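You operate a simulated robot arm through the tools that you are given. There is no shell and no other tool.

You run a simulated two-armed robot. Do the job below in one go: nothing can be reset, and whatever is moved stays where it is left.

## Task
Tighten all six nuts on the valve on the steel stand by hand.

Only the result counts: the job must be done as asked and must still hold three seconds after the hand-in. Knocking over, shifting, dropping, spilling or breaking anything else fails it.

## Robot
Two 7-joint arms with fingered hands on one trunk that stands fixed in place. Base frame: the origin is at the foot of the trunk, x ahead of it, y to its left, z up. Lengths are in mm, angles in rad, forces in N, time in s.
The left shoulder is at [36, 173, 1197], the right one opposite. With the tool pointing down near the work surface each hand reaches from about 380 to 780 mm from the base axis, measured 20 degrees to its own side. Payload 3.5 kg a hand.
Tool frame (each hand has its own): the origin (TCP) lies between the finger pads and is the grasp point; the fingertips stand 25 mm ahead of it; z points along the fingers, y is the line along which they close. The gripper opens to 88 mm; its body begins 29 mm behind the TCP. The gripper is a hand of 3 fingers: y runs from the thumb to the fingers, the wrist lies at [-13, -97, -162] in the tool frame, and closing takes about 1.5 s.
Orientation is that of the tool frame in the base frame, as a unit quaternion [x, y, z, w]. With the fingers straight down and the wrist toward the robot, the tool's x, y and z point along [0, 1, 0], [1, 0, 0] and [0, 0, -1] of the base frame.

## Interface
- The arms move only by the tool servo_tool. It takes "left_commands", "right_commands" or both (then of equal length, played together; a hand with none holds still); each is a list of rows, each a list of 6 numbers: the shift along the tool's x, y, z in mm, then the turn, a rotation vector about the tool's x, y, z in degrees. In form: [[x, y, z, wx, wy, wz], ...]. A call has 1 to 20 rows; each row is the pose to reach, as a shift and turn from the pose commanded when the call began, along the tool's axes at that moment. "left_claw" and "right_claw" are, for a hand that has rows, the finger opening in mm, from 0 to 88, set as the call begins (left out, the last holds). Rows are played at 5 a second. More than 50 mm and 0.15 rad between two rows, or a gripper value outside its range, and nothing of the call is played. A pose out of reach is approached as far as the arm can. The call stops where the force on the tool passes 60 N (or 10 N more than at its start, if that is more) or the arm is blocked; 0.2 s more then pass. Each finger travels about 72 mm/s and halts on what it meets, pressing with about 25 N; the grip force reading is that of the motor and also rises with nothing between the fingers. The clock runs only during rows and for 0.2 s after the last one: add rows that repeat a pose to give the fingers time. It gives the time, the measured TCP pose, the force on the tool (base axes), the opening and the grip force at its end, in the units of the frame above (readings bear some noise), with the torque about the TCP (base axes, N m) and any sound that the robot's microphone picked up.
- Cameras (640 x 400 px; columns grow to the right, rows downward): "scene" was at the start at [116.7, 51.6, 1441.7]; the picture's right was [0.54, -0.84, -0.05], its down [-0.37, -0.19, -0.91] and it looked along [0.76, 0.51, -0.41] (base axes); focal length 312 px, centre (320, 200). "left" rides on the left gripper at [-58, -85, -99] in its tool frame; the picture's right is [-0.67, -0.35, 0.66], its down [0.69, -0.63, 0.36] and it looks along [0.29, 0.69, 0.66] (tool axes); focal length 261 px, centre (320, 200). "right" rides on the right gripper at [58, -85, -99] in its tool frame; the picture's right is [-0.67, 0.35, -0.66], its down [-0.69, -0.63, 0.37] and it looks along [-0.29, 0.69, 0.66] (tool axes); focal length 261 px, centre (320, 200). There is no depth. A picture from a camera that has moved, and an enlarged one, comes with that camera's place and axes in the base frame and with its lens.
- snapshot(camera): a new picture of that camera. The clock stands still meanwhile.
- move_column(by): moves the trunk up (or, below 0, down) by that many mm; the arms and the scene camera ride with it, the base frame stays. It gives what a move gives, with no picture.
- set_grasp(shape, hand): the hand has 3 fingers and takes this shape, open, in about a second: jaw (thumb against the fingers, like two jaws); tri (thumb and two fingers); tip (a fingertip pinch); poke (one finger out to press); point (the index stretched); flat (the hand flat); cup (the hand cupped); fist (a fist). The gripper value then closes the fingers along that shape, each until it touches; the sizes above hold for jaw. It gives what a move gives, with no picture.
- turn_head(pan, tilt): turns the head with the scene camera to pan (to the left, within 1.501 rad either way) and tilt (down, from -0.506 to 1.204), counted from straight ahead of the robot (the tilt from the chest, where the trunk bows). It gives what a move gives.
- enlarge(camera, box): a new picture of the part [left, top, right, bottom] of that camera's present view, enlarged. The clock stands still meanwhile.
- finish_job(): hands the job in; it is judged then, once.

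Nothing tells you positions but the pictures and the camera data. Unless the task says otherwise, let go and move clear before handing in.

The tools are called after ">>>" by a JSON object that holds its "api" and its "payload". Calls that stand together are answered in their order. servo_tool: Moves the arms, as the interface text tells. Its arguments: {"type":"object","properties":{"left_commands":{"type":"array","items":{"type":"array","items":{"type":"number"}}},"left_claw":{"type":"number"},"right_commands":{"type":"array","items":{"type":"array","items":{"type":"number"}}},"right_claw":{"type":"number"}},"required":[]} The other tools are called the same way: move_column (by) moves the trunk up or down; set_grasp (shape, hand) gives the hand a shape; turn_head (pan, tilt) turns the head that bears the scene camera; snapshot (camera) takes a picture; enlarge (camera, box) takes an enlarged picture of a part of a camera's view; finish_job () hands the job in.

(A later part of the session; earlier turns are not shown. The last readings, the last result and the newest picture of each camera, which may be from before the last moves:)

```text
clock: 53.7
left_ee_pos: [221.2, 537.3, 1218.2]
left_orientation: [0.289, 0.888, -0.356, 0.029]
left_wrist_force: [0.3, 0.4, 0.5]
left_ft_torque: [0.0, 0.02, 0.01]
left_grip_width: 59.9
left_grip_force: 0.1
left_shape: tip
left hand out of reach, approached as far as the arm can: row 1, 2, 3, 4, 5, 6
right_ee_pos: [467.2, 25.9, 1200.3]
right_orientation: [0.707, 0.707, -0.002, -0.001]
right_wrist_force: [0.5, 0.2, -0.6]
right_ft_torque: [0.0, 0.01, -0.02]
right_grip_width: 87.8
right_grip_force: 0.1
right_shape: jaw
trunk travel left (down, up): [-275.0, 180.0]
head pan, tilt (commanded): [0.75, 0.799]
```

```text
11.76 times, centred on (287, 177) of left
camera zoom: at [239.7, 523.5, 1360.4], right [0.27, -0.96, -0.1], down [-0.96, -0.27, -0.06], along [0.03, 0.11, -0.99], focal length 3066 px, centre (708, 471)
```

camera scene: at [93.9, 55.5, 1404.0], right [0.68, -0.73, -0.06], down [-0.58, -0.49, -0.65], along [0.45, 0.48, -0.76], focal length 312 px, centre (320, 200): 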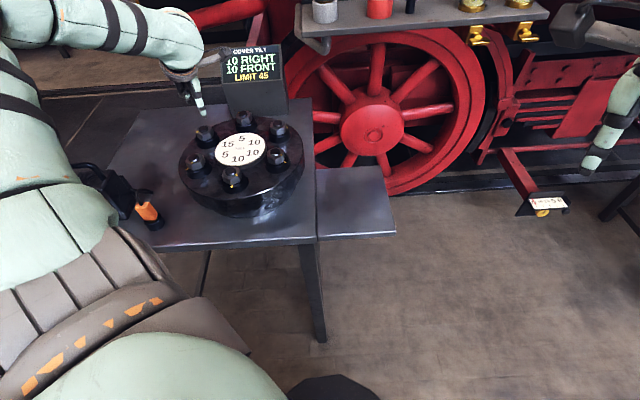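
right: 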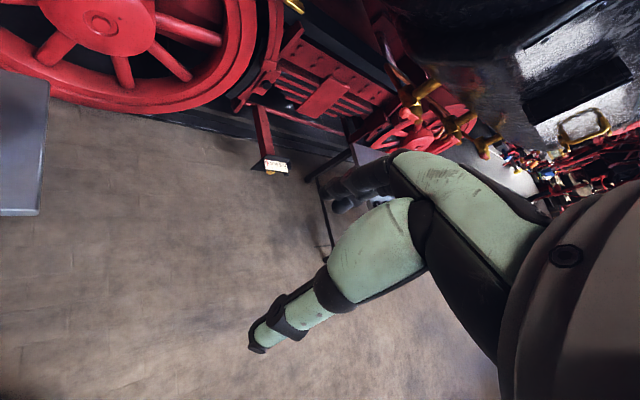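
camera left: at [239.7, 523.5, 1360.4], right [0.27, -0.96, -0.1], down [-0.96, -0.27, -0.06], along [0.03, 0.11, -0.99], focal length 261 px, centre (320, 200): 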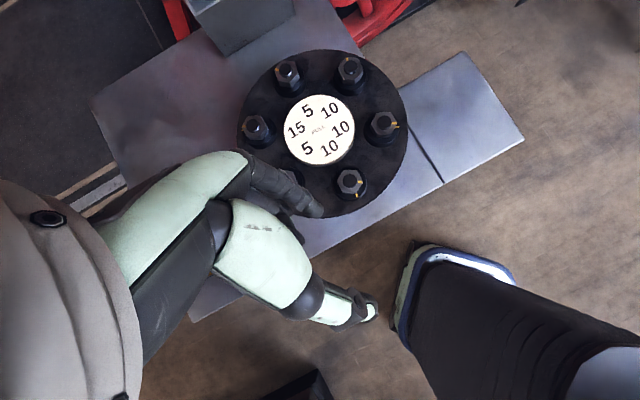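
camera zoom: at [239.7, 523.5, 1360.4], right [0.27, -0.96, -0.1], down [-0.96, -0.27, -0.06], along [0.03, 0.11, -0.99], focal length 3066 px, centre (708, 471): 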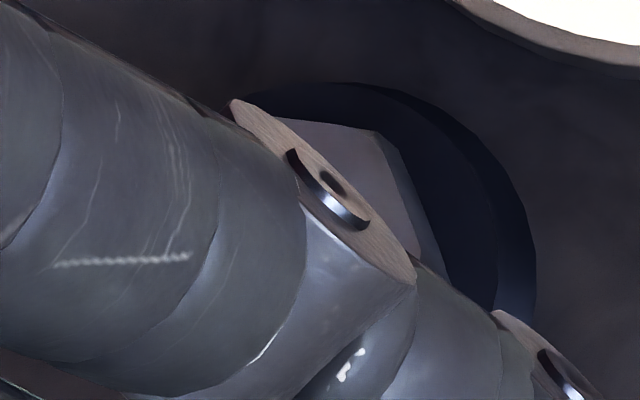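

D is aligned to about 1° as well. Next is F (bottom, pull 10) at about (294, 529), needing ~53°. I'll bring the hand back upright above it.

>>> {"api": "servo_tool", "payload": {"left_commands": [[-4, 14, 11, -6.5, 2.7, 0], [-8, 28, 22, -13, 5.4, 0], [-12, 42, 33, -19.5, 8.2, 0], [-16, 57, 45, -26, 10.9, 0], [-20, 71, 56, -32.5, 13.6, 0], [-24, 85, 67, -38.7, 16.3, 0], [-28, 99, 78, -38.7, 16.3, 0], [-31.6, 113, 89, -38.7, 16.3, 0], [-31.6, 113, 89, -38.7, 16.3, 0]]}}

>>> {"api": "snapshot", "payload": {"camera": "left"}}

```text
clock: 55.7
left_ee_pos: [293.2, 525.3, 1090.8]
left_orientation: [0.309, 0.951, 0.0, 0.0]
left_wrist_force: [0.2, -0.1, 0.2]
left_ft_torque: [0.01, 0.02, -0.01]
left_grip_width: 59.9
left_grip_force: 0.0
left_shape: tip
right_ee_pos: [465.1, 24.9, 1201.7]
right_orientation: [0.707, 0.708, 0.0, 0.0]
right_wrist_force: [0.3, -0.5, -0.3]
right_ft_torque: [-0.03, 0.0, 0.02]
right_grip_width: 87.7
right_grip_force: 0.0
right_shape: jaw
trunk travel left (down, up): [-275.0, 180.0]
head pan, tilt (commanded): [0.75, 0.799]
```

```text
taken
camera left: at [291.2, 421.1, 1190.3], right [0.34, -0.68, -0.66], down [-0.92, -0.11, -0.37], along [0.18, 0.73, -0.66], focal length 261 px, centre (320, 200)
```

left: 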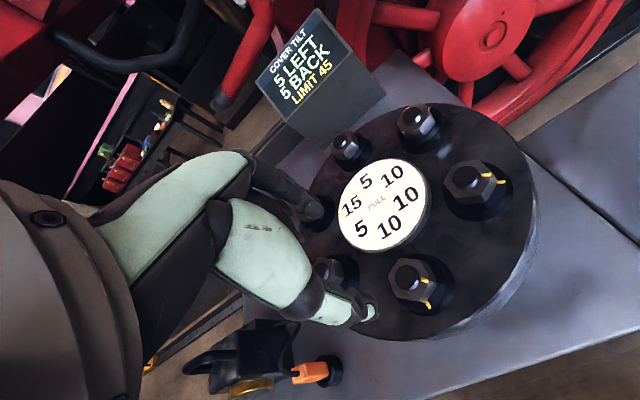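

>>> {"api": "servo_tool", "payload": {"left_commands": [[3.4, 4.1, 25, 0, 0, -7], [3.4, 4.1, 55, 0, 0, -14], [3.4, 4.1, 85, 0, 0, -14], [3.4, 4.1, 104, 0, 0, -14], [3.4, 4.1, 104, 0, 0, -14]]}}

>>> {"api": "enlarge", "payload": {"camera": "left", "box": [270, 180, 410, 320]}}

>>> {"api": "enlarge", "payload": {"camera": "scene", "box": [190, 130, 270, 190]}}

```text
clock: 56.9
left_ee_pos: [293.1, 530.6, 987.0]
left_orientation: [0.19, 0.982, 0.0, 0.001]
left_wrist_force: [-0.1, -0.2, 1.3]
left_ft_torque: [0.01, -0.02, -0.05]
left_grip_width: 59.7
left_grip_force: 0.1
left_shape: tip
right_ee_pos: [465.2, 24.6, 1203.1]
right_orientation: [0.707, 0.707, -0.001, -0.001]
right_wrist_force: [-1.1, -0.2, 0.1]
right_ft_torque: [-0.03, -0.02, -0.01]
right_grip_width: 87.9
right_grip_force: 0.0
right_shape: jaw
trunk travel left (down, up): [-275.0, 180.0]
head pan, tilt (commanded): [0.75, 0.799]
```

```text
2.86 times, centred on (340, 250) of left
camera zoom: at [316.0, 429.3, 1086.0], right [0.49, -0.57, -0.66], down [-0.87, -0.33, -0.37], along [-0.01, 0.75, -0.66], focal length 745 px, centre (263, 57)
```

zoom: 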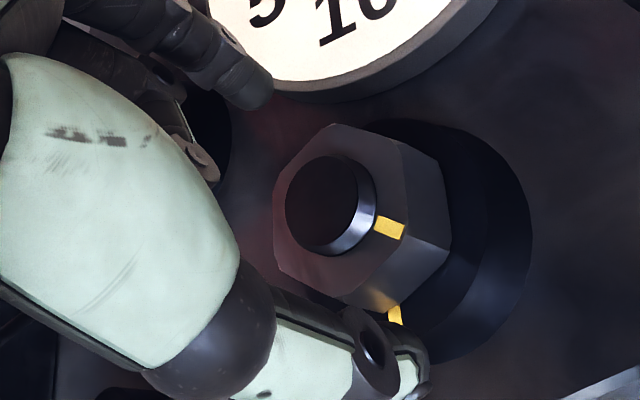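

```text
6.67 times, centred on (230, 160) of scene
camera zoom: at [93.9, 55.9, 1404.0], right [0.68, -0.73, -0.06], down [-0.58, -0.49, -0.65], along [0.45, 0.48, -0.76], focal length 2082 px, centre (920, 467)
```

zoom: 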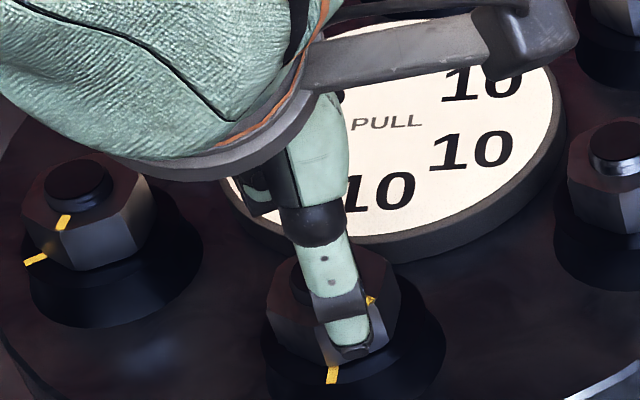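

>>> {"api": "servo_tool", "payload": {"left_commands": [[0, -1, 10, 0, 0, 0], [0, -1, 20, 0, 0, 0], [0, -1, 20, 0, 0, 0]]}}

>>> {"api": "enlarge", "payload": {"camera": "left", "box": [270, 180, 410, 320]}}

```text
clock: 57.7
left_ee_pos: [291.6, 530.0, 965.8]
left_orientation: [0.191, 0.981, 0.0, 0.0]
left_wrist_force: [0.3, 0.3, 0.0]
left_ft_torque: [0.01, -0.02, -0.02]
left_grip_width: 59.8
left_grip_force: 0.1
left_shape: tip
right_ee_pos: [464.7, 25.8, 1202.7]
right_orientation: [0.707, 0.708, -0.001, 0.0]
right_wrist_force: [0.1, -0.6, 0.0]
right_ft_torque: [-0.04, 0.0, -0.01]
right_grip_width: 87.9
right_grip_force: 0.1
right_shape: jaw
trunk travel left (down, up): [-275.0, 180.0]
head pan, tilt (commanded): [0.75, 0.799]
```

```text
2.86 times, centred on (340, 250) of left
camera zoom: at [315.2, 427.8, 1065.7], right [0.49, -0.57, -0.66], down [-0.87, -0.33, -0.37], along [-0.01, 0.75, -0.66], focal length 745 px, centre (263, 57)
```

zoom: 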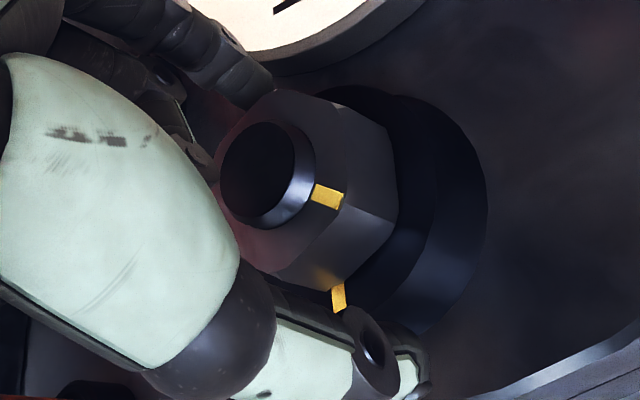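

Positioned well over F. Closing and turning 35° to start.

>>> {"api": "servo_tool", "payload": {"left_commands": [[0, 0, 0, 0, 0, 0], [0, 0, 0, 0, 0, 0], [0, 0, 0, 0, 0, 0], [0, 0, 0, 0, 0, 0], [0, 0, 0, 0, 0, 5], [0, 0, 0, 0, 0, 10], [0, 0, 0, 0, 0, 15], [0, 0, 0, 0, 0, 20], [0, 0, 0, 0, 0, 25], [0, 0, 0, 0, 0, 30], [0, 0, 0, 0, 0, 35], [0, 0, 0, 0, 0, 35]], "left_claw": 0}}

>>> {"api": "enlarge", "payload": {"camera": "left", "box": [270, 180, 410, 320]}}

>>> {"api": "enlarge", "payload": {"camera": "scene", "box": [180, 30, 300, 190]}}

```text
clock: 60.3
left_ee_pos: [290.4, 530.7, 965.9]
left_orientation: [0.477, 0.879, 0.0, 0.0]
left_wrist_force: [-8.0, 2.9, -4.8]
left_ft_torque: [0.03, 0.2, 0.06]
left_grip_width: 28.5
left_grip_force: 24.9
left_shape: tip
right_ee_pos: [464.2, 26.7, 1202.5]
right_orientation: [0.706, 0.708, -0.001, 0.0]
right_wrist_force: [0.2, 0.3, 0.6]
right_ft_torque: [-0.03, -0.03, -0.01]
right_grip_width: 87.8
right_grip_force: 0.1
right_shape: jaw
trunk travel left (down, up): [-275.0, 180.0]
head pan, tilt (commanded): [0.75, 0.799]
```

```text
2.86 times, centred on (340, 250) of left
camera zoom: at [252.5, 434.6, 1065.9], right [0.07, -0.75, -0.66], down [-0.9, 0.23, -0.37], along [0.43, 0.62, -0.66], focal length 745 px, centre (263, 57)
```

zoom: 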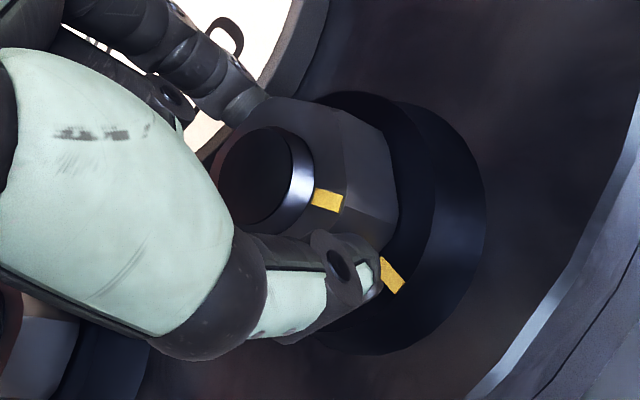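

```text
2.50 times, centred on (240, 110) of scene
camera zoom: at [92.7, 57.1, 1404.0], right [0.68, -0.73, -0.06], down [-0.58, -0.49, -0.65], along [0.45, 0.48, -0.76], focal length 781 px, centre (520, 425)
```

zoom: 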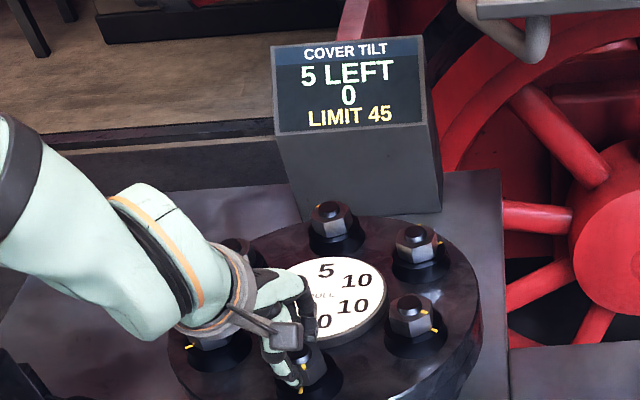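

>>> {"api": "servo_tool", "payload": {"left_commands": [[0, 0, 0, 0, 0, 4], [0, 0, 0, 0, 0, 8], [0, 0, 0, 0, 0, 12], [0, 0, 0, 0, 0, 12]]}}

>>> {"api": "enlarge", "payload": {"camera": "left", "box": [270, 180, 410, 320]}}

>>> {"api": "enlarge", "payload": {"camera": "scene", "box": [180, 30, 300, 190]}}

```text
clock: 61.3
left_ee_pos: [290.8, 532.0, 967.1]
left_orientation: [0.566, 0.824, 0.0, 0.001]
left_wrist_force: [-11.8, 8.3, -4.7]
left_ft_torque: [0.11, 0.29, 0.27]
left_grip_width: 28.0
left_grip_force: 24.9
left_shape: tip
right_ee_pos: [462.9, 28.6, 1203.6]
right_orientation: [0.706, 0.708, -0.001, 0.001]
right_wrist_force: [0.8, 0.2, 0.3]
right_ft_torque: [0.01, -0.01, 0.0]
right_grip_width: 87.6
right_grip_force: 0.1
right_shape: jaw
trunk travel left (down, up): [-275.0, 180.0]
head pan, tilt (commanded): [0.75, 0.799]
```

```text
2.86 times, centred on (340, 250) of left
camera zoom: at [233.7, 446.0, 1066.0], right [-0.08, -0.75, -0.66], down [-0.83, 0.41, -0.37], along [0.55, 0.51, -0.66], focal length 745 px, centre (263, 57)
```

zoom: 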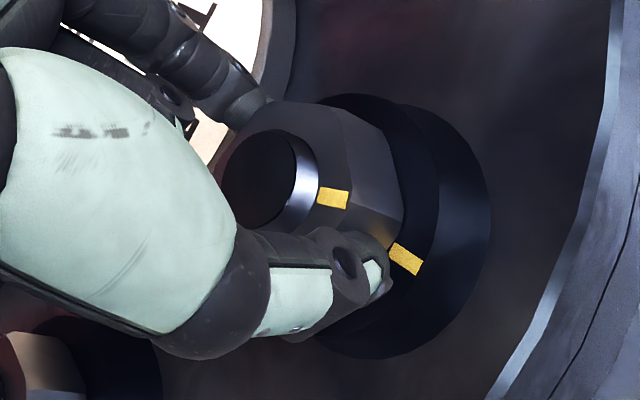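

```text
2.50 times, centred on (240, 110) of scene
camera zoom: at [91.8, 58.6, 1404.0], right [0.68, -0.73, -0.06], down [-0.58, -0.49, -0.65], along [0.45, 0.47, -0.76], focal length 781 px, centre (520, 425)
```

zoom: 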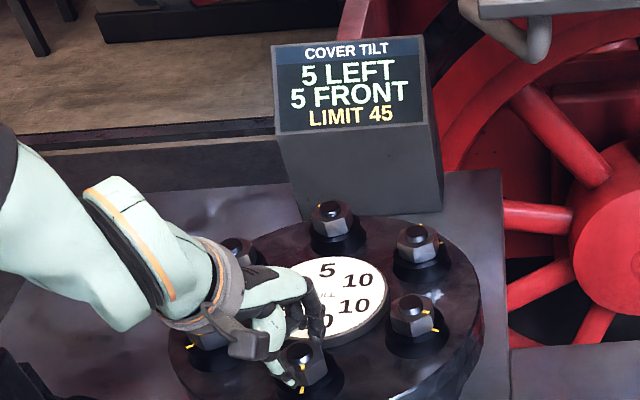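

>>> {"api": "servo_tool", "payload": {"left_commands": [[0, 0, 0, 0, 0, 4], [0, 0, 0, 0, 0, 8], [0, 0, 0, 0, 0, 8]]}}

>>> {"api": "enlarge", "payload": {"camera": "left", "box": [270, 180, 410, 320]}}

>>> {"api": "enlarge", "payload": {"camera": "scene", "box": [180, 30, 300, 190]}}

```text
clock: 62.1
left_ee_pos: [290.3, 532.3, 966.5]
left_orientation: [0.623, 0.782, 0.0, 0.001]
left_wrist_force: [-10.7, 12.6, -0.7]
left_ft_torque: [0.23, 0.25, 0.35]
left_grip_width: 27.6
left_grip_force: 25.1
left_shape: tip
right_ee_pos: [463.0, 28.7, 1202.9]
right_orientation: [0.707, 0.707, 0.0, 0.0]
right_wrist_force: [0.2, -0.5, -0.1]
right_ft_torque: [0.01, 0.04, 0.02]
right_grip_width: 87.5
right_grip_force: 0.0
right_shape: jaw
trunk travel left (down, up): [-275.0, 180.0]
head pan, tilt (commanded): [0.75, 0.799]
```

```text
2.86 times, centred on (340, 250) of left
camera zoom: at [222.3, 455.5, 1065.6], right [-0.19, -0.73, -0.66], down [-0.77, 0.53, -0.37], along [0.61, 0.43, -0.66], focal length 745 px, centre (263, 57)
```

zoom: 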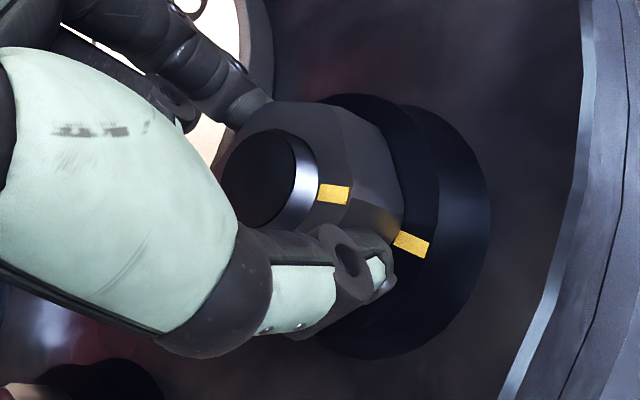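

```text
2.50 times, centred on (240, 110) of scene
camera zoom: at [91.8, 59.1, 1404.0], right [0.68, -0.73, -0.06], down [-0.58, -0.49, -0.65], along [0.45, 0.47, -0.76], focal length 781 px, centre (520, 425)
```

zoom: 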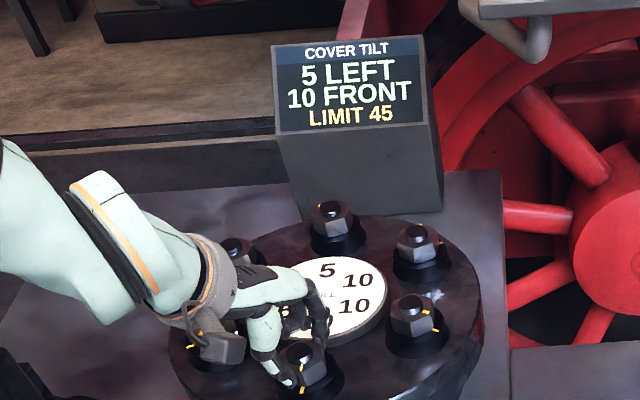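

>>> {"api": "servo_tool", "payload": {"left_commands": [[0, 0, 0, 0, 0, 4], [0, 0, 0, 0, 0, 8], [0, 0, 0, 0, 0, 8]]}}

>>> {"api": "enlarge", "payload": {"camera": "left", "box": [270, 180, 410, 320]}}

>>> {"api": "enlarge", "payload": {"camera": "scene", "box": [180, 30, 300, 190]}}

```text
clock: 62.9
left_ee_pos: [290.6, 530.4, 965.7]
left_orientation: [0.675, 0.737, 0.0, 0.001]
left_wrist_force: [-10.1, 15.2, 1.0]
left_ft_torque: [0.29, 0.27, 0.34]
left_grip_width: 27.7
left_grip_force: 25.2
left_shape: tip
right_ee_pos: [463.3, 28.0, 1203.0]
right_orientation: [0.706, 0.709, -0.001, 0.001]
right_wrist_force: [-0.7, 0.3, 1.1]
right_ft_torque: [0.0, 0.01, 0.02]
right_grip_width: 87.9
right_grip_force: 0.2
right_shape: jaw
trunk travel left (down, up): [-275.0, 180.0]
head pan, tilt (commanded): [0.75, 0.799]
```

```text
2.86 times, centred on (340, 250) of left
camera zoom: at [212.5, 466.3, 1065.3], right [-0.29, -0.7, -0.66], down [-0.69, 0.63, -0.37], along [0.67, 0.34, -0.66], focal length 745 px, centre (263, 57)
```

zoom: 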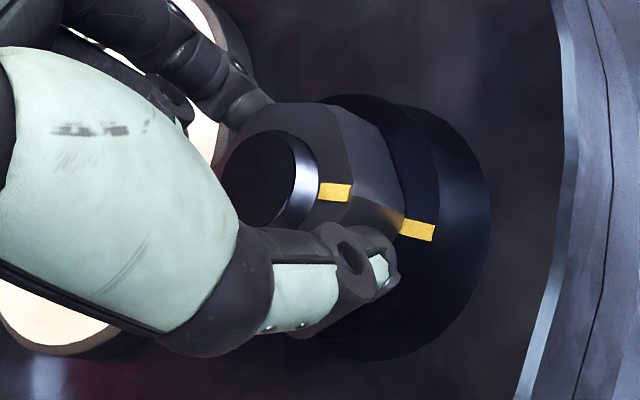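

```text
2.50 times, centred on (240, 110) of scene
camera zoom: at [91.7, 59.6, 1404.0], right [0.68, -0.73, -0.06], down [-0.58, -0.49, -0.65], along [0.45, 0.47, -0.76], focal length 781 px, centre (520, 425)
```

zoom: 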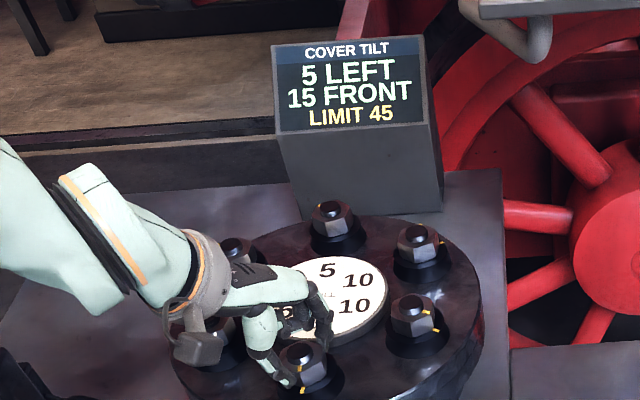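

Display 5 LEFT / 15 FRONT — F is nearly home with about 7° left. A bit more.

>>> {"api": "servo_tool", "payload": {"left_commands": [[0, 0, 0, 0, 0, 4], [0, 0, 0, 0, 0, 7], [0, 0, 0, 0, 0, 7]]}}

>>> {"api": "enlarge", "payload": {"camera": "left", "box": [270, 180, 410, 320]}}

>>> {"api": "enlarge", "payload": {"camera": "scene", "box": [180, 30, 300, 190]}}

```text
clock: 63.7
left_ee_pos: [291.6, 532.4, 966.7]
left_orientation: [0.719, 0.695, 0.0, 0.0]
left_wrist_force: [-8.3, 19.3, 3.9]
left_ft_torque: [0.36, 0.24, 0.44]
left_grip_width: 27.8
left_grip_force: 25.5
left_shape: tip
right_ee_pos: [463.9, 28.9, 1203.6]
right_orientation: [0.707, 0.707, -0.001, 0.001]
right_wrist_force: [0.3, -0.6, 0.6]
right_ft_torque: [-0.02, 0.02, -0.02]
right_grip_width: 87.6
right_grip_force: 0.1
right_shape: jaw
trunk travel left (down, up): [-275.0, 180.0]
head pan, tilt (commanded): [0.75, 0.799]
```

```text
2.86 times, centred on (340, 250) of left
camera zoom: at [205.2, 476.9, 1064.9], right [-0.37, -0.66, -0.66], down [-0.6, 0.71, -0.37], along [0.7, 0.26, -0.66], focal length 745 px, centre (263, 57)
```

zoom: 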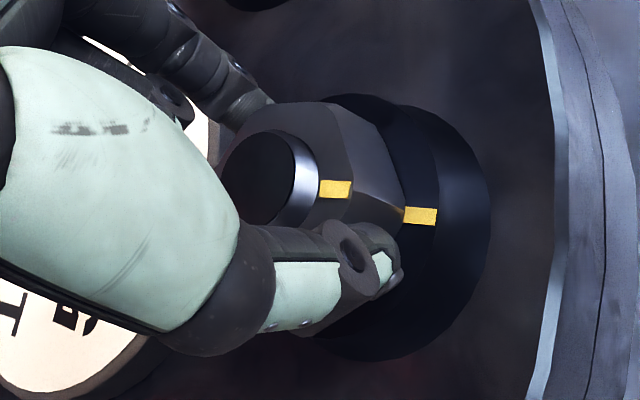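

```text
2.50 times, centred on (240, 110) of scene
camera zoom: at [91.7, 59.9, 1404.0], right [0.68, -0.73, -0.06], down [-0.58, -0.49, -0.65], along [0.45, 0.47, -0.76], focal length 781 px, centre (520, 425)
```

zoom: 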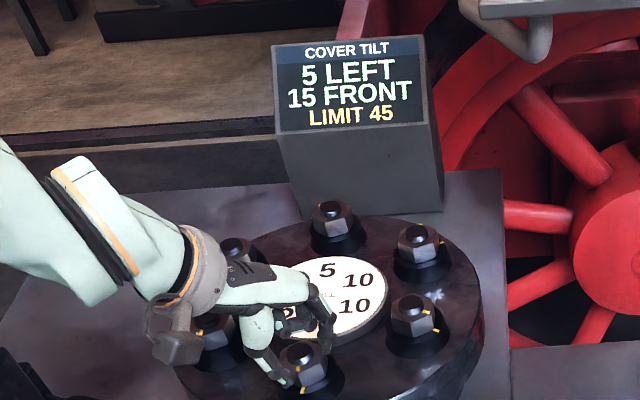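

>>> {"api": "servo_tool", "payload": {"left_commands": [[0, 0, 0, 0, 0, 2.5], [0, 0, 0, 0, 0, 2.5]]}}

>>> {"api": "enlarge", "payload": {"camera": "left", "box": [270, 180, 410, 320]}}

>>> {"api": "servo_tool", "payload": {"left_commands": [[0, 0, 0, 0, 0, 0], [0, 0, 0, 0, 0, 0], [0, 0, 0, 0, 0, 0], [0, 0, -30, 0, 0, -8], [0, 0, -70, 0, 0, -16], [0, 0, -110, 0, 0, -24], [0, 0, -110, 0, 0, -32]], "left_claw": 60}}

>>> {"api": "snapshot", "payload": {"camera": "left"}}

>>> {"api": "enlarge", "payload": {"camera": "scene", "box": [170, 100, 330, 220]}}

```text
clock: 64.3
left_ee_pos: [290.8, 532.2, 966.3]
left_orientation: [0.734, 0.679, 0.0, 0.001]
left_wrist_force: [-7.5, 21.5, 4.9]
left_ft_torque: [0.39, 0.24, 0.55]
left_grip_width: 27.4
left_grip_force: 25.3
left_shape: tip
right_ee_pos: [464.5, 28.6, 1203.5]
right_orientation: [0.706, 0.708, -0.001, 0.001]
right_wrist_force: [-0.5, -1.4, -0.9]
right_ft_torque: [-0.01, 0.01, 0.0]
right_grip_width: 87.5
right_grip_force: 0.0
right_shape: jaw
trunk travel left (down, up): [-275.0, 180.0]
head pan, tilt (commanded): [0.75, 0.799]
```

```text
2.86 times, centred on (340, 250) of left
camera zoom: at [203.0, 480.8, 1064.8], right [-0.4, -0.64, -0.65], down [-0.57, 0.73, -0.37], along [0.72, 0.23, -0.66], focal length 745 px, centre (263, 57)
```

zoom: 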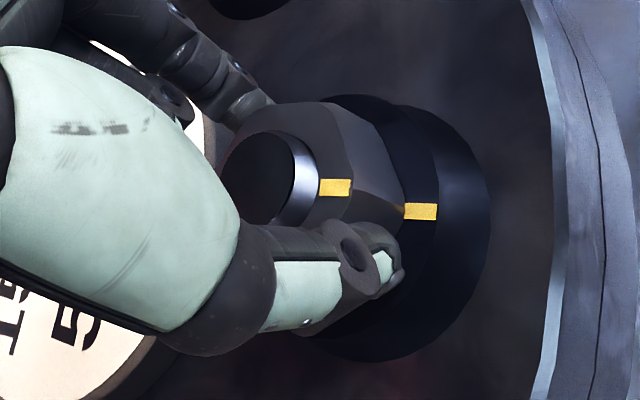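

```text
clock: 65.9
left_ee_pos: [298.2, 544.0, 1059.3]
left_orientation: [0.555, 0.832, -0.003, 0.003]
left_wrist_force: [-1.1, -0.1, -0.1]
left_ft_torque: [-0.03, 0.03, 0.02]
left_grip_width: 59.6
left_grip_force: 0.1
left_shape: tip
left hand out of reach, approached as far as the arm can: row 6, 7
right_ee_pos: [465.3, 27.1, 1201.9]
right_orientation: [0.706, 0.708, 0.0, 0.0]
right_wrist_force: [0.3, 0.3, 0.7]
right_ft_torque: [0.0, -0.01, -0.01]
right_grip_width: 87.9
right_grip_force: 0.2
right_shape: jaw
trunk travel left (down, up): [-275.0, 180.0]
head pan, tilt (commanded): [0.75, 0.799]
```

```text
taken
camera left: at [243.7, 457.4, 1159.0], right [-0.06, -0.76, -0.65], down [-0.84, 0.39, -0.37], along [0.53, 0.52, -0.66], focal length 261 px, centre (320, 200)
```

left: 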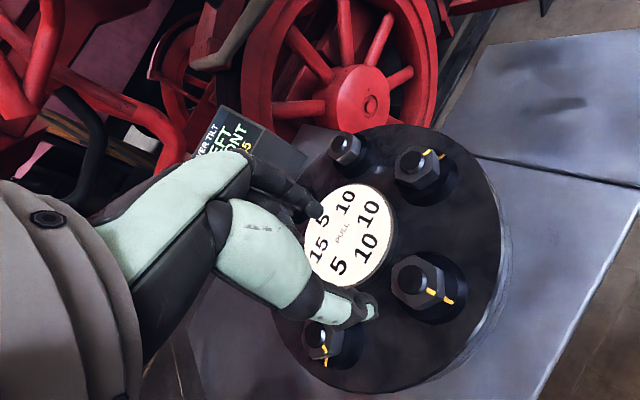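

```text
3.33 times, centred on (250, 160) of scene
camera zoom: at [94.7, 57.2, 1403.8], right [0.68, -0.73, -0.06], down [-0.58, -0.49, -0.65], along [0.45, 0.47, -0.76], focal length 1041 px, centre (553, 333)
```

zoom: 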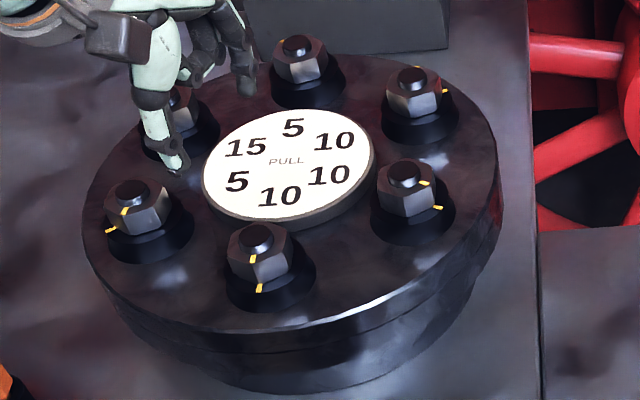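

F's marks line up and the display reads 5 LEFT / 15 FRONT. Next C (top, pull 5) at about (439, 676) to bring the front tilt back. I level the tool, then cross over.

>>> {"api": "servo_tool", "payload": {"left_commands": [[0, 0, 0, -0.1, 0.48, 0], [0, 0, 0, -0.1, 0.48, 0]]}}

>>> {"api": "servo_tool", "payload": {"left_commands": [[8, 20, -5, 0, 0, -7], [18, 50, -15, 0, 0, -14], [30, 85, -20, 0, 0, -21], [43, 120, -20, 0, 0, -28], [56, 152, -20, 0, 0, -33], [68.1, 180.8, -20, 0, 0, -37.4], [68.1, 180.8, -20, 0, 0, -37.4], [68.1, 180.8, -20, 0, 0, -37.4]]}}

>>> {"api": "snapshot", "payload": {"camera": "left"}}

>>> {"api": "snapshot", "payload": {"camera": "scene"}}

```text
clock: 66.5
left_ee_pos: [298.6, 543.5, 1058.9]
left_orientation: [0.556, 0.831, 0.0, 0.001]
left_wrist_force: [-0.4, 0.4, 0.5]
left_ft_torque: [0.03, -0.04, -0.04]
left_grip_width: 59.6
left_grip_force: 0.1
left_shape: tip
right_ee_pos: [464.7, 25.9, 1202.5]
right_orientation: [0.706, 0.708, -0.001, -0.001]
right_wrist_force: [-0.3, -0.4, -0.2]
right_ft_torque: [-0.02, -0.01, -0.03]
right_grip_width: 87.8
right_grip_force: 0.0
right_shape: jaw
trunk travel left (down, up): [-275.0, 180.0]
head pan, tilt (commanded): [0.75, 0.799]
```

```text
clock: 68.3
left_ee_pos: [440.1, 674.7, 1080.3]
left_orientation: [0.258, 0.966, 0.0, 0.0]
left_wrist_force: [-0.8, -0.5, -0.3]
left_ft_torque: [0.0, 0.01, -0.02]
left_grip_width: 59.7
left_grip_force: 0.0
left_shape: tip
left hand out of reach, approached as far as the arm can: row 1, 2
right_ee_pos: [464.2, 25.1, 1202.2]
right_orientation: [0.707, 0.708, 0.0, 0.0]
right_wrist_force: [-0.3, -0.4, -0.2]
right_ft_torque: [-0.02, -0.01, 0.0]
right_grip_width: 87.6
right_grip_force: 0.0
right_shape: jaw
trunk travel left (down, up): [-275.0, 180.0]
head pan, tilt (commanded): [0.75, 0.799]
```

```text
taken
camera left: at [448.2, 571.1, 1179.8], right [0.41, -0.64, -0.65], down [-0.91, -0.2, -0.37], along [0.1, 0.74, -0.66], focal length 261 px, centre (320, 200)
```

left: 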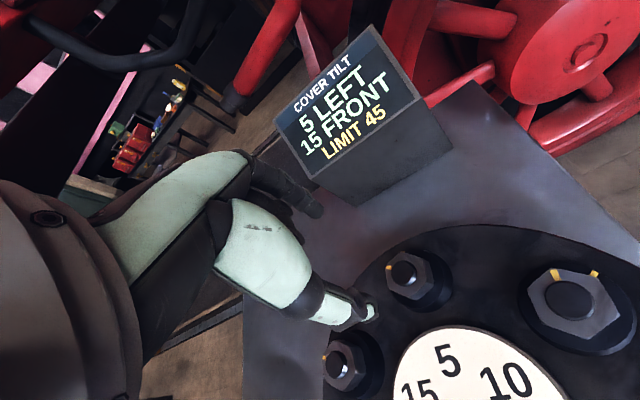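

```text
taken
camera scene: at [93.7, 56.4, 1404.0], right [0.68, -0.73, -0.06], down [-0.58, -0.49, -0.65], along [0.45, 0.48, -0.76], focal length 312 px, centre (320, 200)
```

scene: 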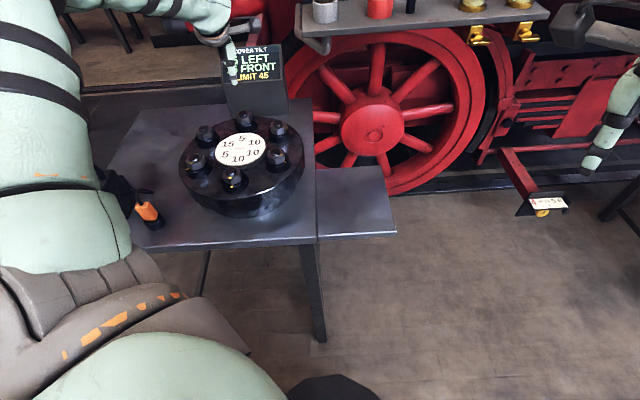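

>>> {"api": "servo_tool", "payload": {"left_commands": [[0, 0, 30, 0, 0, 0], [0, 0, 60, 0, 0, 0], [0, 0, 80, 0, 0, 0], [0, 0, 80, 0, 0, 0]]}}

>>> {"api": "enlarge", "payload": {"camera": "left", "box": [270, 170, 430, 330]}}

>>> {"api": "enlarge", "payload": {"camera": "scene", "box": [190, 30, 310, 150]}}

```text
clock: 69.3
left_ee_pos: [438.7, 674.7, 1000.0]
left_orientation: [0.259, 0.966, 0.0, 0.002]
left_wrist_force: [-0.5, 0.1, 0.8]
left_ft_torque: [-0.01, 0.0, 0.02]
left_grip_width: 59.6
left_grip_force: 0.0
left_shape: tip
right_ee_pos: [465.6, 25.7, 1203.1]
right_orientation: [0.707, 0.708, 0.0, -0.001]
right_wrist_force: [0.0, -0.3, 0.0]
right_ft_torque: [0.0, -0.02, -0.02]
right_grip_width: 87.7
right_grip_force: 0.0
right_shape: jaw
trunk travel left (down, up): [-275.0, 180.0]
head pan, tilt (commanded): [0.75, 0.799]
```

```text
2.50 times, centred on (350, 250) of left
camera zoom: at [447.2, 570.7, 1099.7], right [0.41, -0.64, -0.65], down [-0.91, -0.2, -0.37], along [0.1, 0.74, -0.66], focal length 652 px, centre (245, 75)
```

zoom: 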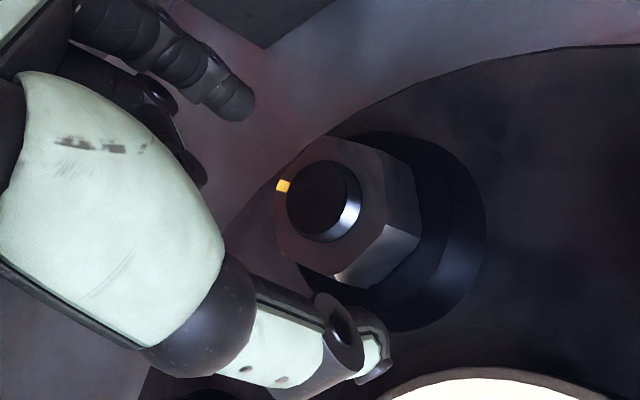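

```text
3.33 times, centred on (250, 90) of scene
camera zoom: at [93.8, 56.1, 1404.0], right [0.68, -0.73, -0.06], down [-0.58, -0.49, -0.65], along [0.45, 0.48, -0.76], focal length 1041 px, centre (553, 567)
```

zoom: 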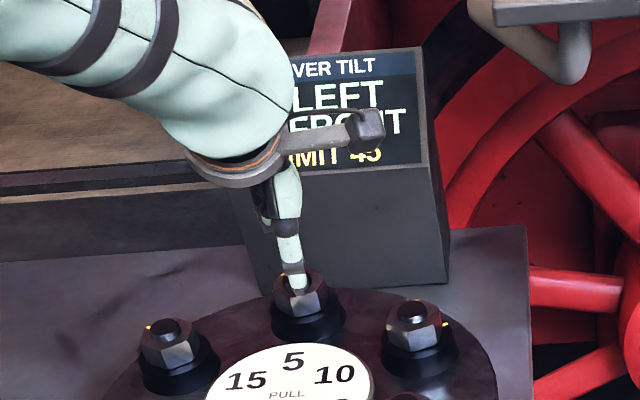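

>>> {"api": "servo_tool", "payload": {"left_commands": [[0.3, 3.2, 17, 0, 0, 0], [0.3, 3.2, 34, 0, 0, 0], [0.3, 3.2, 34, 0, 0, 0]]}}

>>> {"api": "enlarge", "payload": {"camera": "left", "box": [270, 180, 410, 320]}}

```text
clock: 70.1
left_ee_pos: [435.9, 677.9, 969.0]
left_orientation: [0.259, 0.966, 0.0, 0.001]
left_wrist_force: [0.8, 0.1, 0.2]
left_ft_torque: [0.01, 0.01, 0.02]
left_grip_width: 59.4
left_grip_force: 0.0
left_shape: tip
left hand out of reach, approached as far as the arm can: row 2, 3
right_ee_pos: [465.4, 25.9, 1202.9]
right_orientation: [0.706, 0.708, 0.001, 0.0]
right_wrist_force: [0.2, -0.2, 0.0]
right_ft_torque: [-0.01, -0.02, -0.01]
right_grip_width: 87.8
right_grip_force: 0.1
right_shape: jaw
trunk travel left (down, up): [-275.0, 180.0]
head pan, tilt (commanded): [0.75, 0.799]
```

```text
2.86 times, centred on (340, 250) of left
camera zoom: at [444.7, 574.0, 1067.7], right [0.41, -0.64, -0.65], down [-0.91, -0.2, -0.37], along [0.1, 0.74, -0.66], focal length 745 px, centre (263, 57)
```

zoom: 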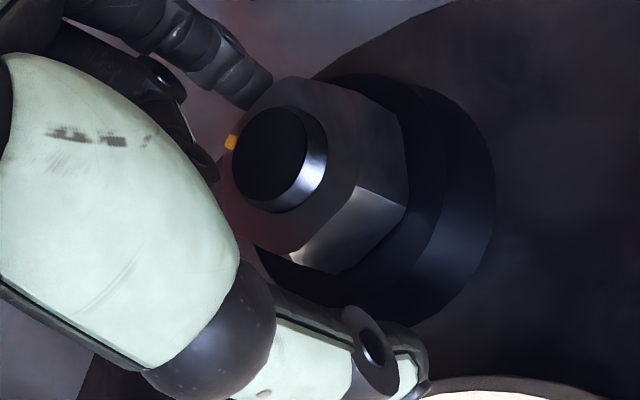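

C is at the edge of the upright reach. I'll lift and lean the hand about 10° outward (fingers forward), which pulls the wrist closer, then re-approach.

>>> {"api": "servo_tool", "payload": {"left_commands": [[0, 0, -20, 0, 0, 0], [0, 0, -45, 0, 0, 0], [-3, -1.4, -45, -5, 0, 0], [-3, -1.4, -40, -10, 0, 0], [-3, -1.4, -17, -10, 0, 0], [-3, -1.4, -17, -10, 0, 0]], "left_claw": 52}}

>>> {"api": "enlarge", "payload": {"camera": "left", "box": [270, 180, 410, 320]}}

>>> {"api": "enlarge", "payload": {"camera": "scene", "box": [210, 80, 290, 140]}}

```text
clock: 71.5
left_ee_pos: [439.5, 674.8, 983.7]
left_orientation: [0.259, 0.962, 0.085, 0.022]
left_wrist_force: [0.5, -0.1, -0.5]
left_ft_torque: [0.02, 0.01, 0.02]
left_grip_width: 52.5
left_grip_force: 0.0
left_shape: tip
right_ee_pos: [465.2, 25.3, 1202.1]
right_orientation: [0.707, 0.708, -0.001, -0.001]
right_wrist_force: [-0.2, -0.8, 0.4]
right_ft_torque: [-0.05, 0.02, 0.02]
right_grip_width: 87.7
right_grip_force: 0.0
right_shape: jaw
trunk travel left (down, up): [-275.0, 180.0]
head pan, tilt (commanded): [0.75, 0.799]
```

```text
2.86 times, centred on (340, 250) of left
camera zoom: at [439.5, 556.7, 1067.0], right [0.47, -0.53, -0.71], down [-0.87, -0.14, -0.47], along [0.15, 0.83, -0.53], focal length 745 px, centre (263, 57)
```

zoom: 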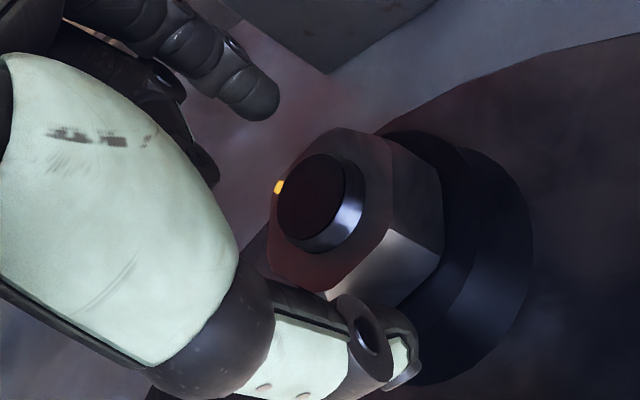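

```text
6.67 times, centred on (250, 110) of scene
camera zoom: at [94.5, 55.5, 1404.0], right [0.68, -0.73, -0.06], down [-0.58, -0.49, -0.65], along [0.45, 0.48, -0.76], focal length 2082 px, centre (787, 800)
```

zoom: 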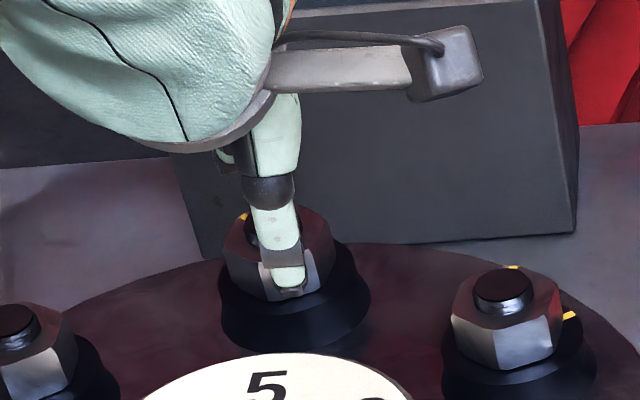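

>>> {"api": "servo_tool", "payload": {"left_commands": [[0, -0.9, 7.4, 0, 0, 0], [0, -1.9, 14.8, 0, 0, 0], [0, -1.9, 14.8, 0, 0, 0]]}}

>>> {"api": "enlarge", "payload": {"camera": "left", "box": [270, 180, 410, 320]}}

>>> {"api": "enlarge", "payload": {"camera": "scene", "box": [210, 80, 290, 140]}}

```text
clock: 72.3
left_ee_pos: [437.0, 675.3, 968.0]
left_orientation: [0.258, 0.962, 0.085, 0.024]
left_wrist_force: [-0.1, 0.8, -0.3]
left_ft_torque: [-0.01, -0.02, 0.0]
left_grip_width: 52.4
left_grip_force: 0.1
left_shape: tip
right_ee_pos: [465.4, 25.6, 1203.0]
right_orientation: [0.707, 0.708, 0.0, -0.001]
right_wrist_force: [-0.9, 0.3, -0.5]
right_ft_torque: [0.0, -0.01, 0.01]
right_grip_width: 87.9
right_grip_force: 0.1
right_shape: jaw
trunk travel left (down, up): [-275.0, 180.0]
head pan, tilt (commanded): [0.75, 0.799]
```

```text
2.86 times, centred on (340, 250) of left
camera zoom: at [439.3, 557.5, 1052.3], right [0.47, -0.53, -0.71], down [-0.87, -0.14, -0.47], along [0.15, 0.83, -0.53], focal length 745 px, centre (263, 57)
```

zoom: 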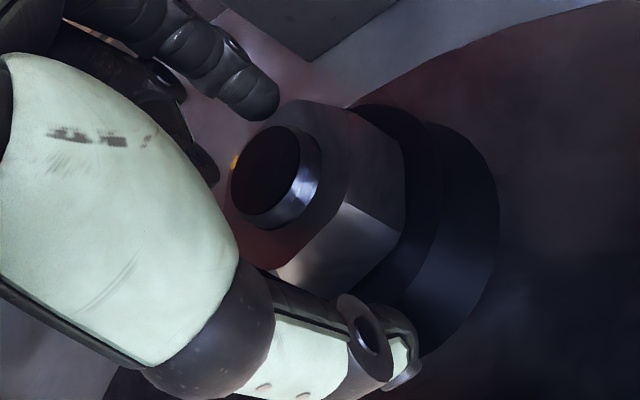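

```text
6.67 times, centred on (250, 110) of scene
camera zoom: at [94.0, 56.0, 1404.0], right [0.68, -0.73, -0.06], down [-0.58, -0.49, -0.65], along [0.45, 0.48, -0.76], focal length 2082 px, centre (787, 800)
```

zoom: 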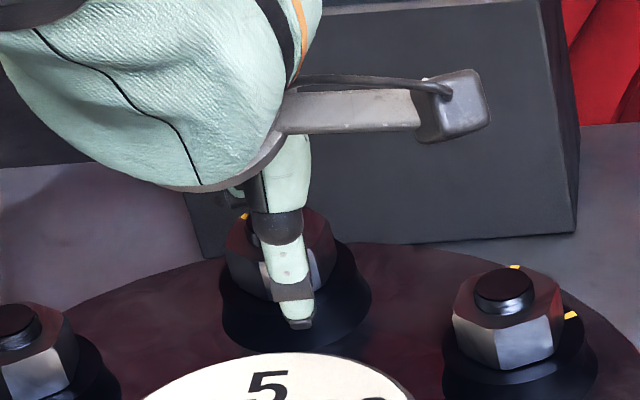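

>>> {"api": "servo_tool", "payload": {"left_commands": [[0, 0, 0, 0, 0, 0], [0, 0, 0, 0, 0, 0], [0, 0, 0, 0, 0, 0], [0, 0, 0, 0, 0, 0], [0.27, 0, 0, 0, -0.87, 4.92], [0.54, 0.05, 0, 0, -1.74, 9.85], [0.8, 0.1, 0, 0, -2.61, 14.8], [1.06, 0.18, 0, 0, -3.48, 19.7], [1.31, 0.29, 0.05, 0, -4.35, 24.6], [1.55, 0.41, 0.07, 0, -5.22, 29.5], [1.55, 0.41, 0.07, 0, -5.22, 29.5]], "left_claw": 0}}

>>> {"api": "enlarge", "payload": {"camera": "left", "box": [270, 180, 410, 320]}}

>>> {"api": "enlarge", "payload": {"camera": "scene", "box": [190, 30, 310, 150]}}

```text
clock: 74.7
left_ee_pos: [428.8, 675.4, 968.8]
left_orientation: [0.496, 0.865, 0.066, 0.035]
left_wrist_force: [13.2, 5.1, 5.2]
left_ft_torque: [0.34, -0.6, -0.02]
left_grip_width: 30.8
left_grip_force: 24.9
left_shape: tip
left hand out of reach, approached as far as the arm can: row 10, 11
right_ee_pos: [466.0, 24.9, 1202.7]
right_orientation: [0.707, 0.707, -0.001, 0.0]
right_wrist_force: [0.4, 0.2, 0.0]
right_ft_torque: [-0.03, 0.01, -0.04]
right_grip_width: 87.8
right_grip_force: 0.0
right_shape: jaw
trunk travel left (down, up): [-275.0, 180.0]
head pan, tilt (commanded): [0.75, 0.799]
```

```text
2.86 times, centred on (340, 250) of left
camera zoom: at [374.6, 574.0, 1054.3], right [0.12, -0.7, -0.7], down [-0.84, 0.31, -0.45], along [0.53, 0.65, -0.55], focal length 745 px, centre (263, 57)
```

zoom: 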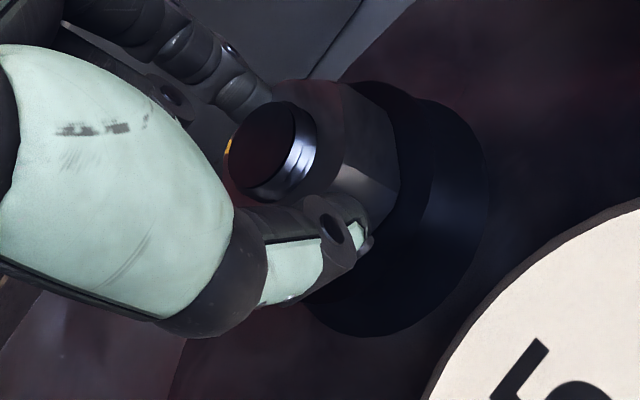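

```text
3.33 times, centred on (250, 90) of scene
camera zoom: at [95.5, 55.8, 1404.0], right [0.68, -0.73, -0.06], down [-0.58, -0.49, -0.65], along [0.45, 0.48, -0.76], focal length 1041 px, centre (553, 567)
```

zoom: 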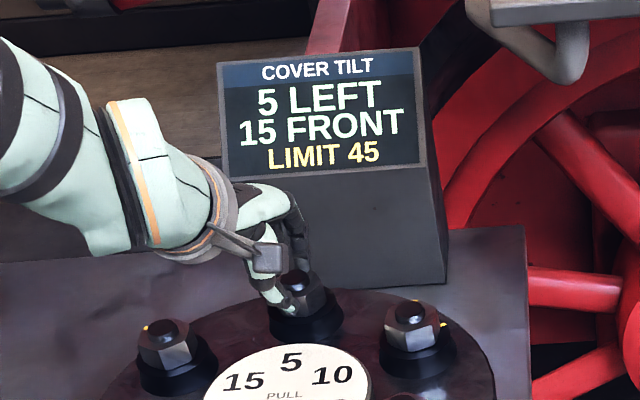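

The arm again hit its reach at low heading, but nut C turned about 25–28°. I'll open, lift, and regrip at a higher heading.

>>> {"api": "servo_tool", "payload": {"left_commands": [[0, 0, 0, 0, 0, 0], [0, 0.3, -2, 0, 0, 0], [0, 0.6, -4, 0, 0, 0], [0, 4, -25, 0, 0, 0], [0, 9, -59, 0, 0, 0], [0, 15, -99, 0, 0, 0], [0, 15, -99, 0, 0, 0]], "left_claw": 50}}

>>> {"api": "enlarge", "payload": {"camera": "scene", "box": [220, 100, 270, 132]}}

>>> {"api": "snapshot", "payload": {"camera": "left"}}

```text
clock: 76.3
left_ee_pos: [434.3, 674.7, 1066.7]
left_orientation: [0.498, 0.863, 0.075, 0.044]
left_wrist_force: [0.3, 0.1, 0.2]
left_ft_torque: [-0.01, 0.01, -0.02]
left_grip_width: 50.1
left_grip_force: 0.2
left_shape: tip
left hand out of reach, approached as far as the arm can: row 2
right_ee_pos: [464.9, 26.1, 1201.9]
right_orientation: [0.707, 0.708, 0.0, 0.0]
right_wrist_force: [-0.1, -0.1, 0.0]
right_ft_torque: [-0.03, 0.01, 0.02]
right_grip_width: 87.6
right_grip_force: 0.1
right_shape: jaw
trunk travel left (down, up): [-275.0, 180.0]
head pan, tilt (commanded): [0.75, 0.799]
```

```text
12.50 times, centred on (245, 116) of scene
camera zoom: at [94.2, 56.7, 1403.9], right [0.68, -0.73, -0.06], down [-0.58, -0.49, -0.65], along [0.45, 0.48, -0.76], focal length 3903 px, centre (1258, 1250)
```

zoom: 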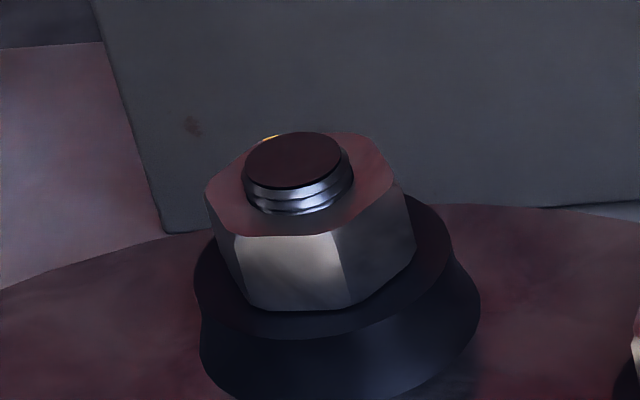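

```text
taken
camera left: at [376.8, 573.2, 1150.8], right [0.14, -0.7, -0.71], down [-0.82, 0.32, -0.47], along [0.55, 0.65, -0.53], focal length 261 px, centre (320, 200)
```

left: 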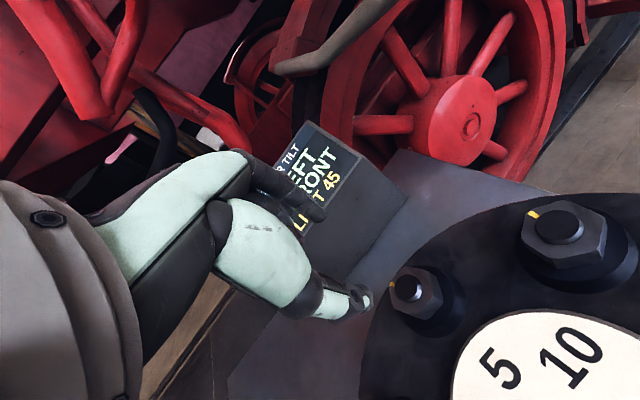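

>>> {"api": "servo_tool", "payload": {"left_commands": [[-0.4, 0.6, 0, 0, 1.37, -7.75], [-0.8, 1.1, 0, 0, 2.74, -15.5], [-1.2, 1.7, 0, 0, 4.1, -23.2], [-1.6, 2.2, 0, 0, 5.47, -31], [-2, 2.8, 0.5, 0, 6.84, -38.7], [-2.4, 3.4, 0.6, 0, 8.2, -46.5], [-2.75, 3.9, 0.7, 0, 9.57, -54.2], [-2.75, 3.9, 0.7, 0, 9.57, -54.2]]}}

>>> {"api": "snapshot", "payload": {"camera": "left"}}

>>> {"api": "enlarge", "payload": {"camera": "left", "box": [340, 200, 460, 320]}}

```text
clock: 78.1
left_ee_pos: [442.0, 672.2, 1070.5]
left_orientation: [0.043, 0.995, 0.086, 0.005]
left_wrist_force: [-0.8, -0.3, 0.4]
left_ft_torque: [0.01, 0.01, -0.02]
left_grip_width: 49.9
left_grip_force: 0.2
left_shape: tip
left hand out of reach, approached as far as the arm can: row 3, 4, 5
right_ee_pos: [465.0, 26.4, 1203.1]
right_orientation: [0.707, 0.708, 0.0, 0.0]
right_wrist_force: [-0.8, 1.1, -0.2]
right_ft_torque: [0.05, 0.01, 0.02]
right_grip_width: 87.7
right_grip_force: 0.2
right_shape: jaw
trunk travel left (down, up): [-275.0, 180.0]
head pan, tilt (commanded): [0.75, 0.799]
```

```text
taken
camera left: at [492.2, 564.9, 1154.5], right [0.65, -0.29, -0.7], down [-0.73, -0.5, -0.47], along [-0.21, 0.82, -0.53], focal length 261 px, centre (320, 200)
```

left: 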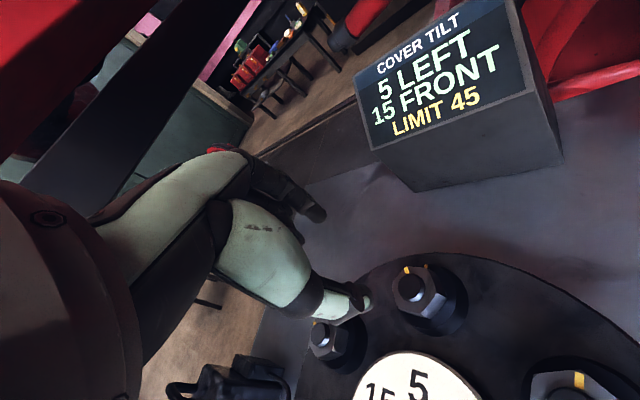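

```text
3.33 times, centred on (400, 260) of left
camera zoom: at [492.2, 564.9, 1154.5], right [0.65, -0.29, -0.7], down [-0.73, -0.5, -0.47], along [-0.21, 0.82, -0.53], focal length 869 px, centre (53, 0)
```

zoom: 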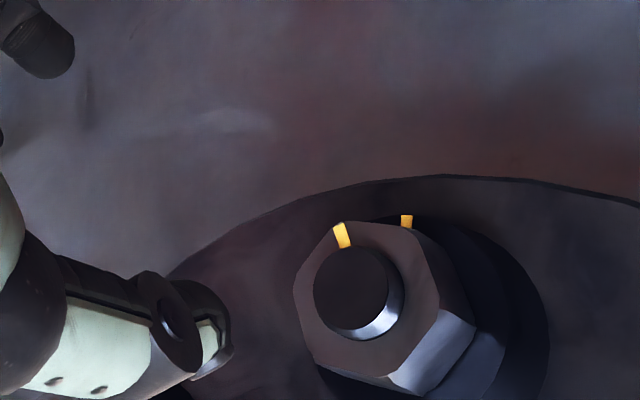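

>>> {"api": "servo_tool", "payload": {"left_commands": [[-0.2, -5, 35, 0, 0, 0], [-0.4, -9, 65, 0, 0, 0], [-0.4, -11.2, 79, 0, 0, 0], [-0.4, -11.2, 79, 0, 0, 0]], "left_claw": 54}}

>>> {"api": "enlarge", "payload": {"camera": "left", "box": [270, 180, 410, 320]}}

```text
clock: 79.1
left_ee_pos: [440.7, 674.3, 990.1]
left_orientation: [0.044, 0.995, 0.086, 0.004]
left_wrist_force: [-0.4, 0.6, 1.2]
left_ft_torque: [0.0, 0.01, -0.03]
left_grip_width: 53.7
left_grip_force: 0.0
left_shape: tip
right_ee_pos: [465.8, 25.0, 1202.3]
right_orientation: [0.707, 0.707, 0.0, -0.001]
right_wrist_force: [-0.1, 0.3, -0.1]
right_ft_torque: [0.01, 0.0, 0.0]
right_grip_width: 87.6
right_grip_force: 0.0
right_shape: jaw
trunk travel left (down, up): [-275.0, 180.0]
head pan, tilt (commanded): [0.75, 0.799]
```

```text
2.86 times, centred on (340, 250) of left
camera zoom: at [490.0, 568.1, 1074.8], right [0.65, -0.29, -0.7], down [-0.73, -0.5, -0.47], along [-0.21, 0.82, -0.53], focal length 745 px, centre (263, 57)
```

zoom: 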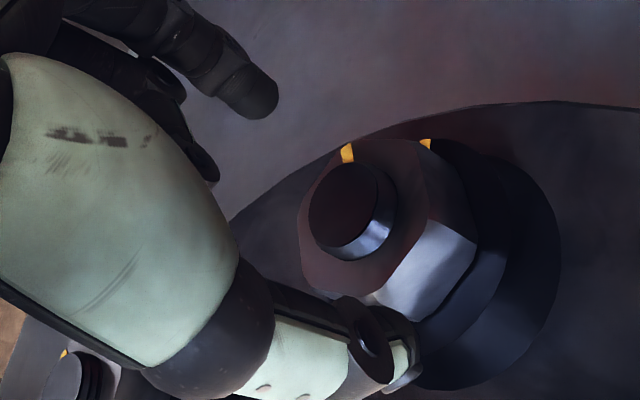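

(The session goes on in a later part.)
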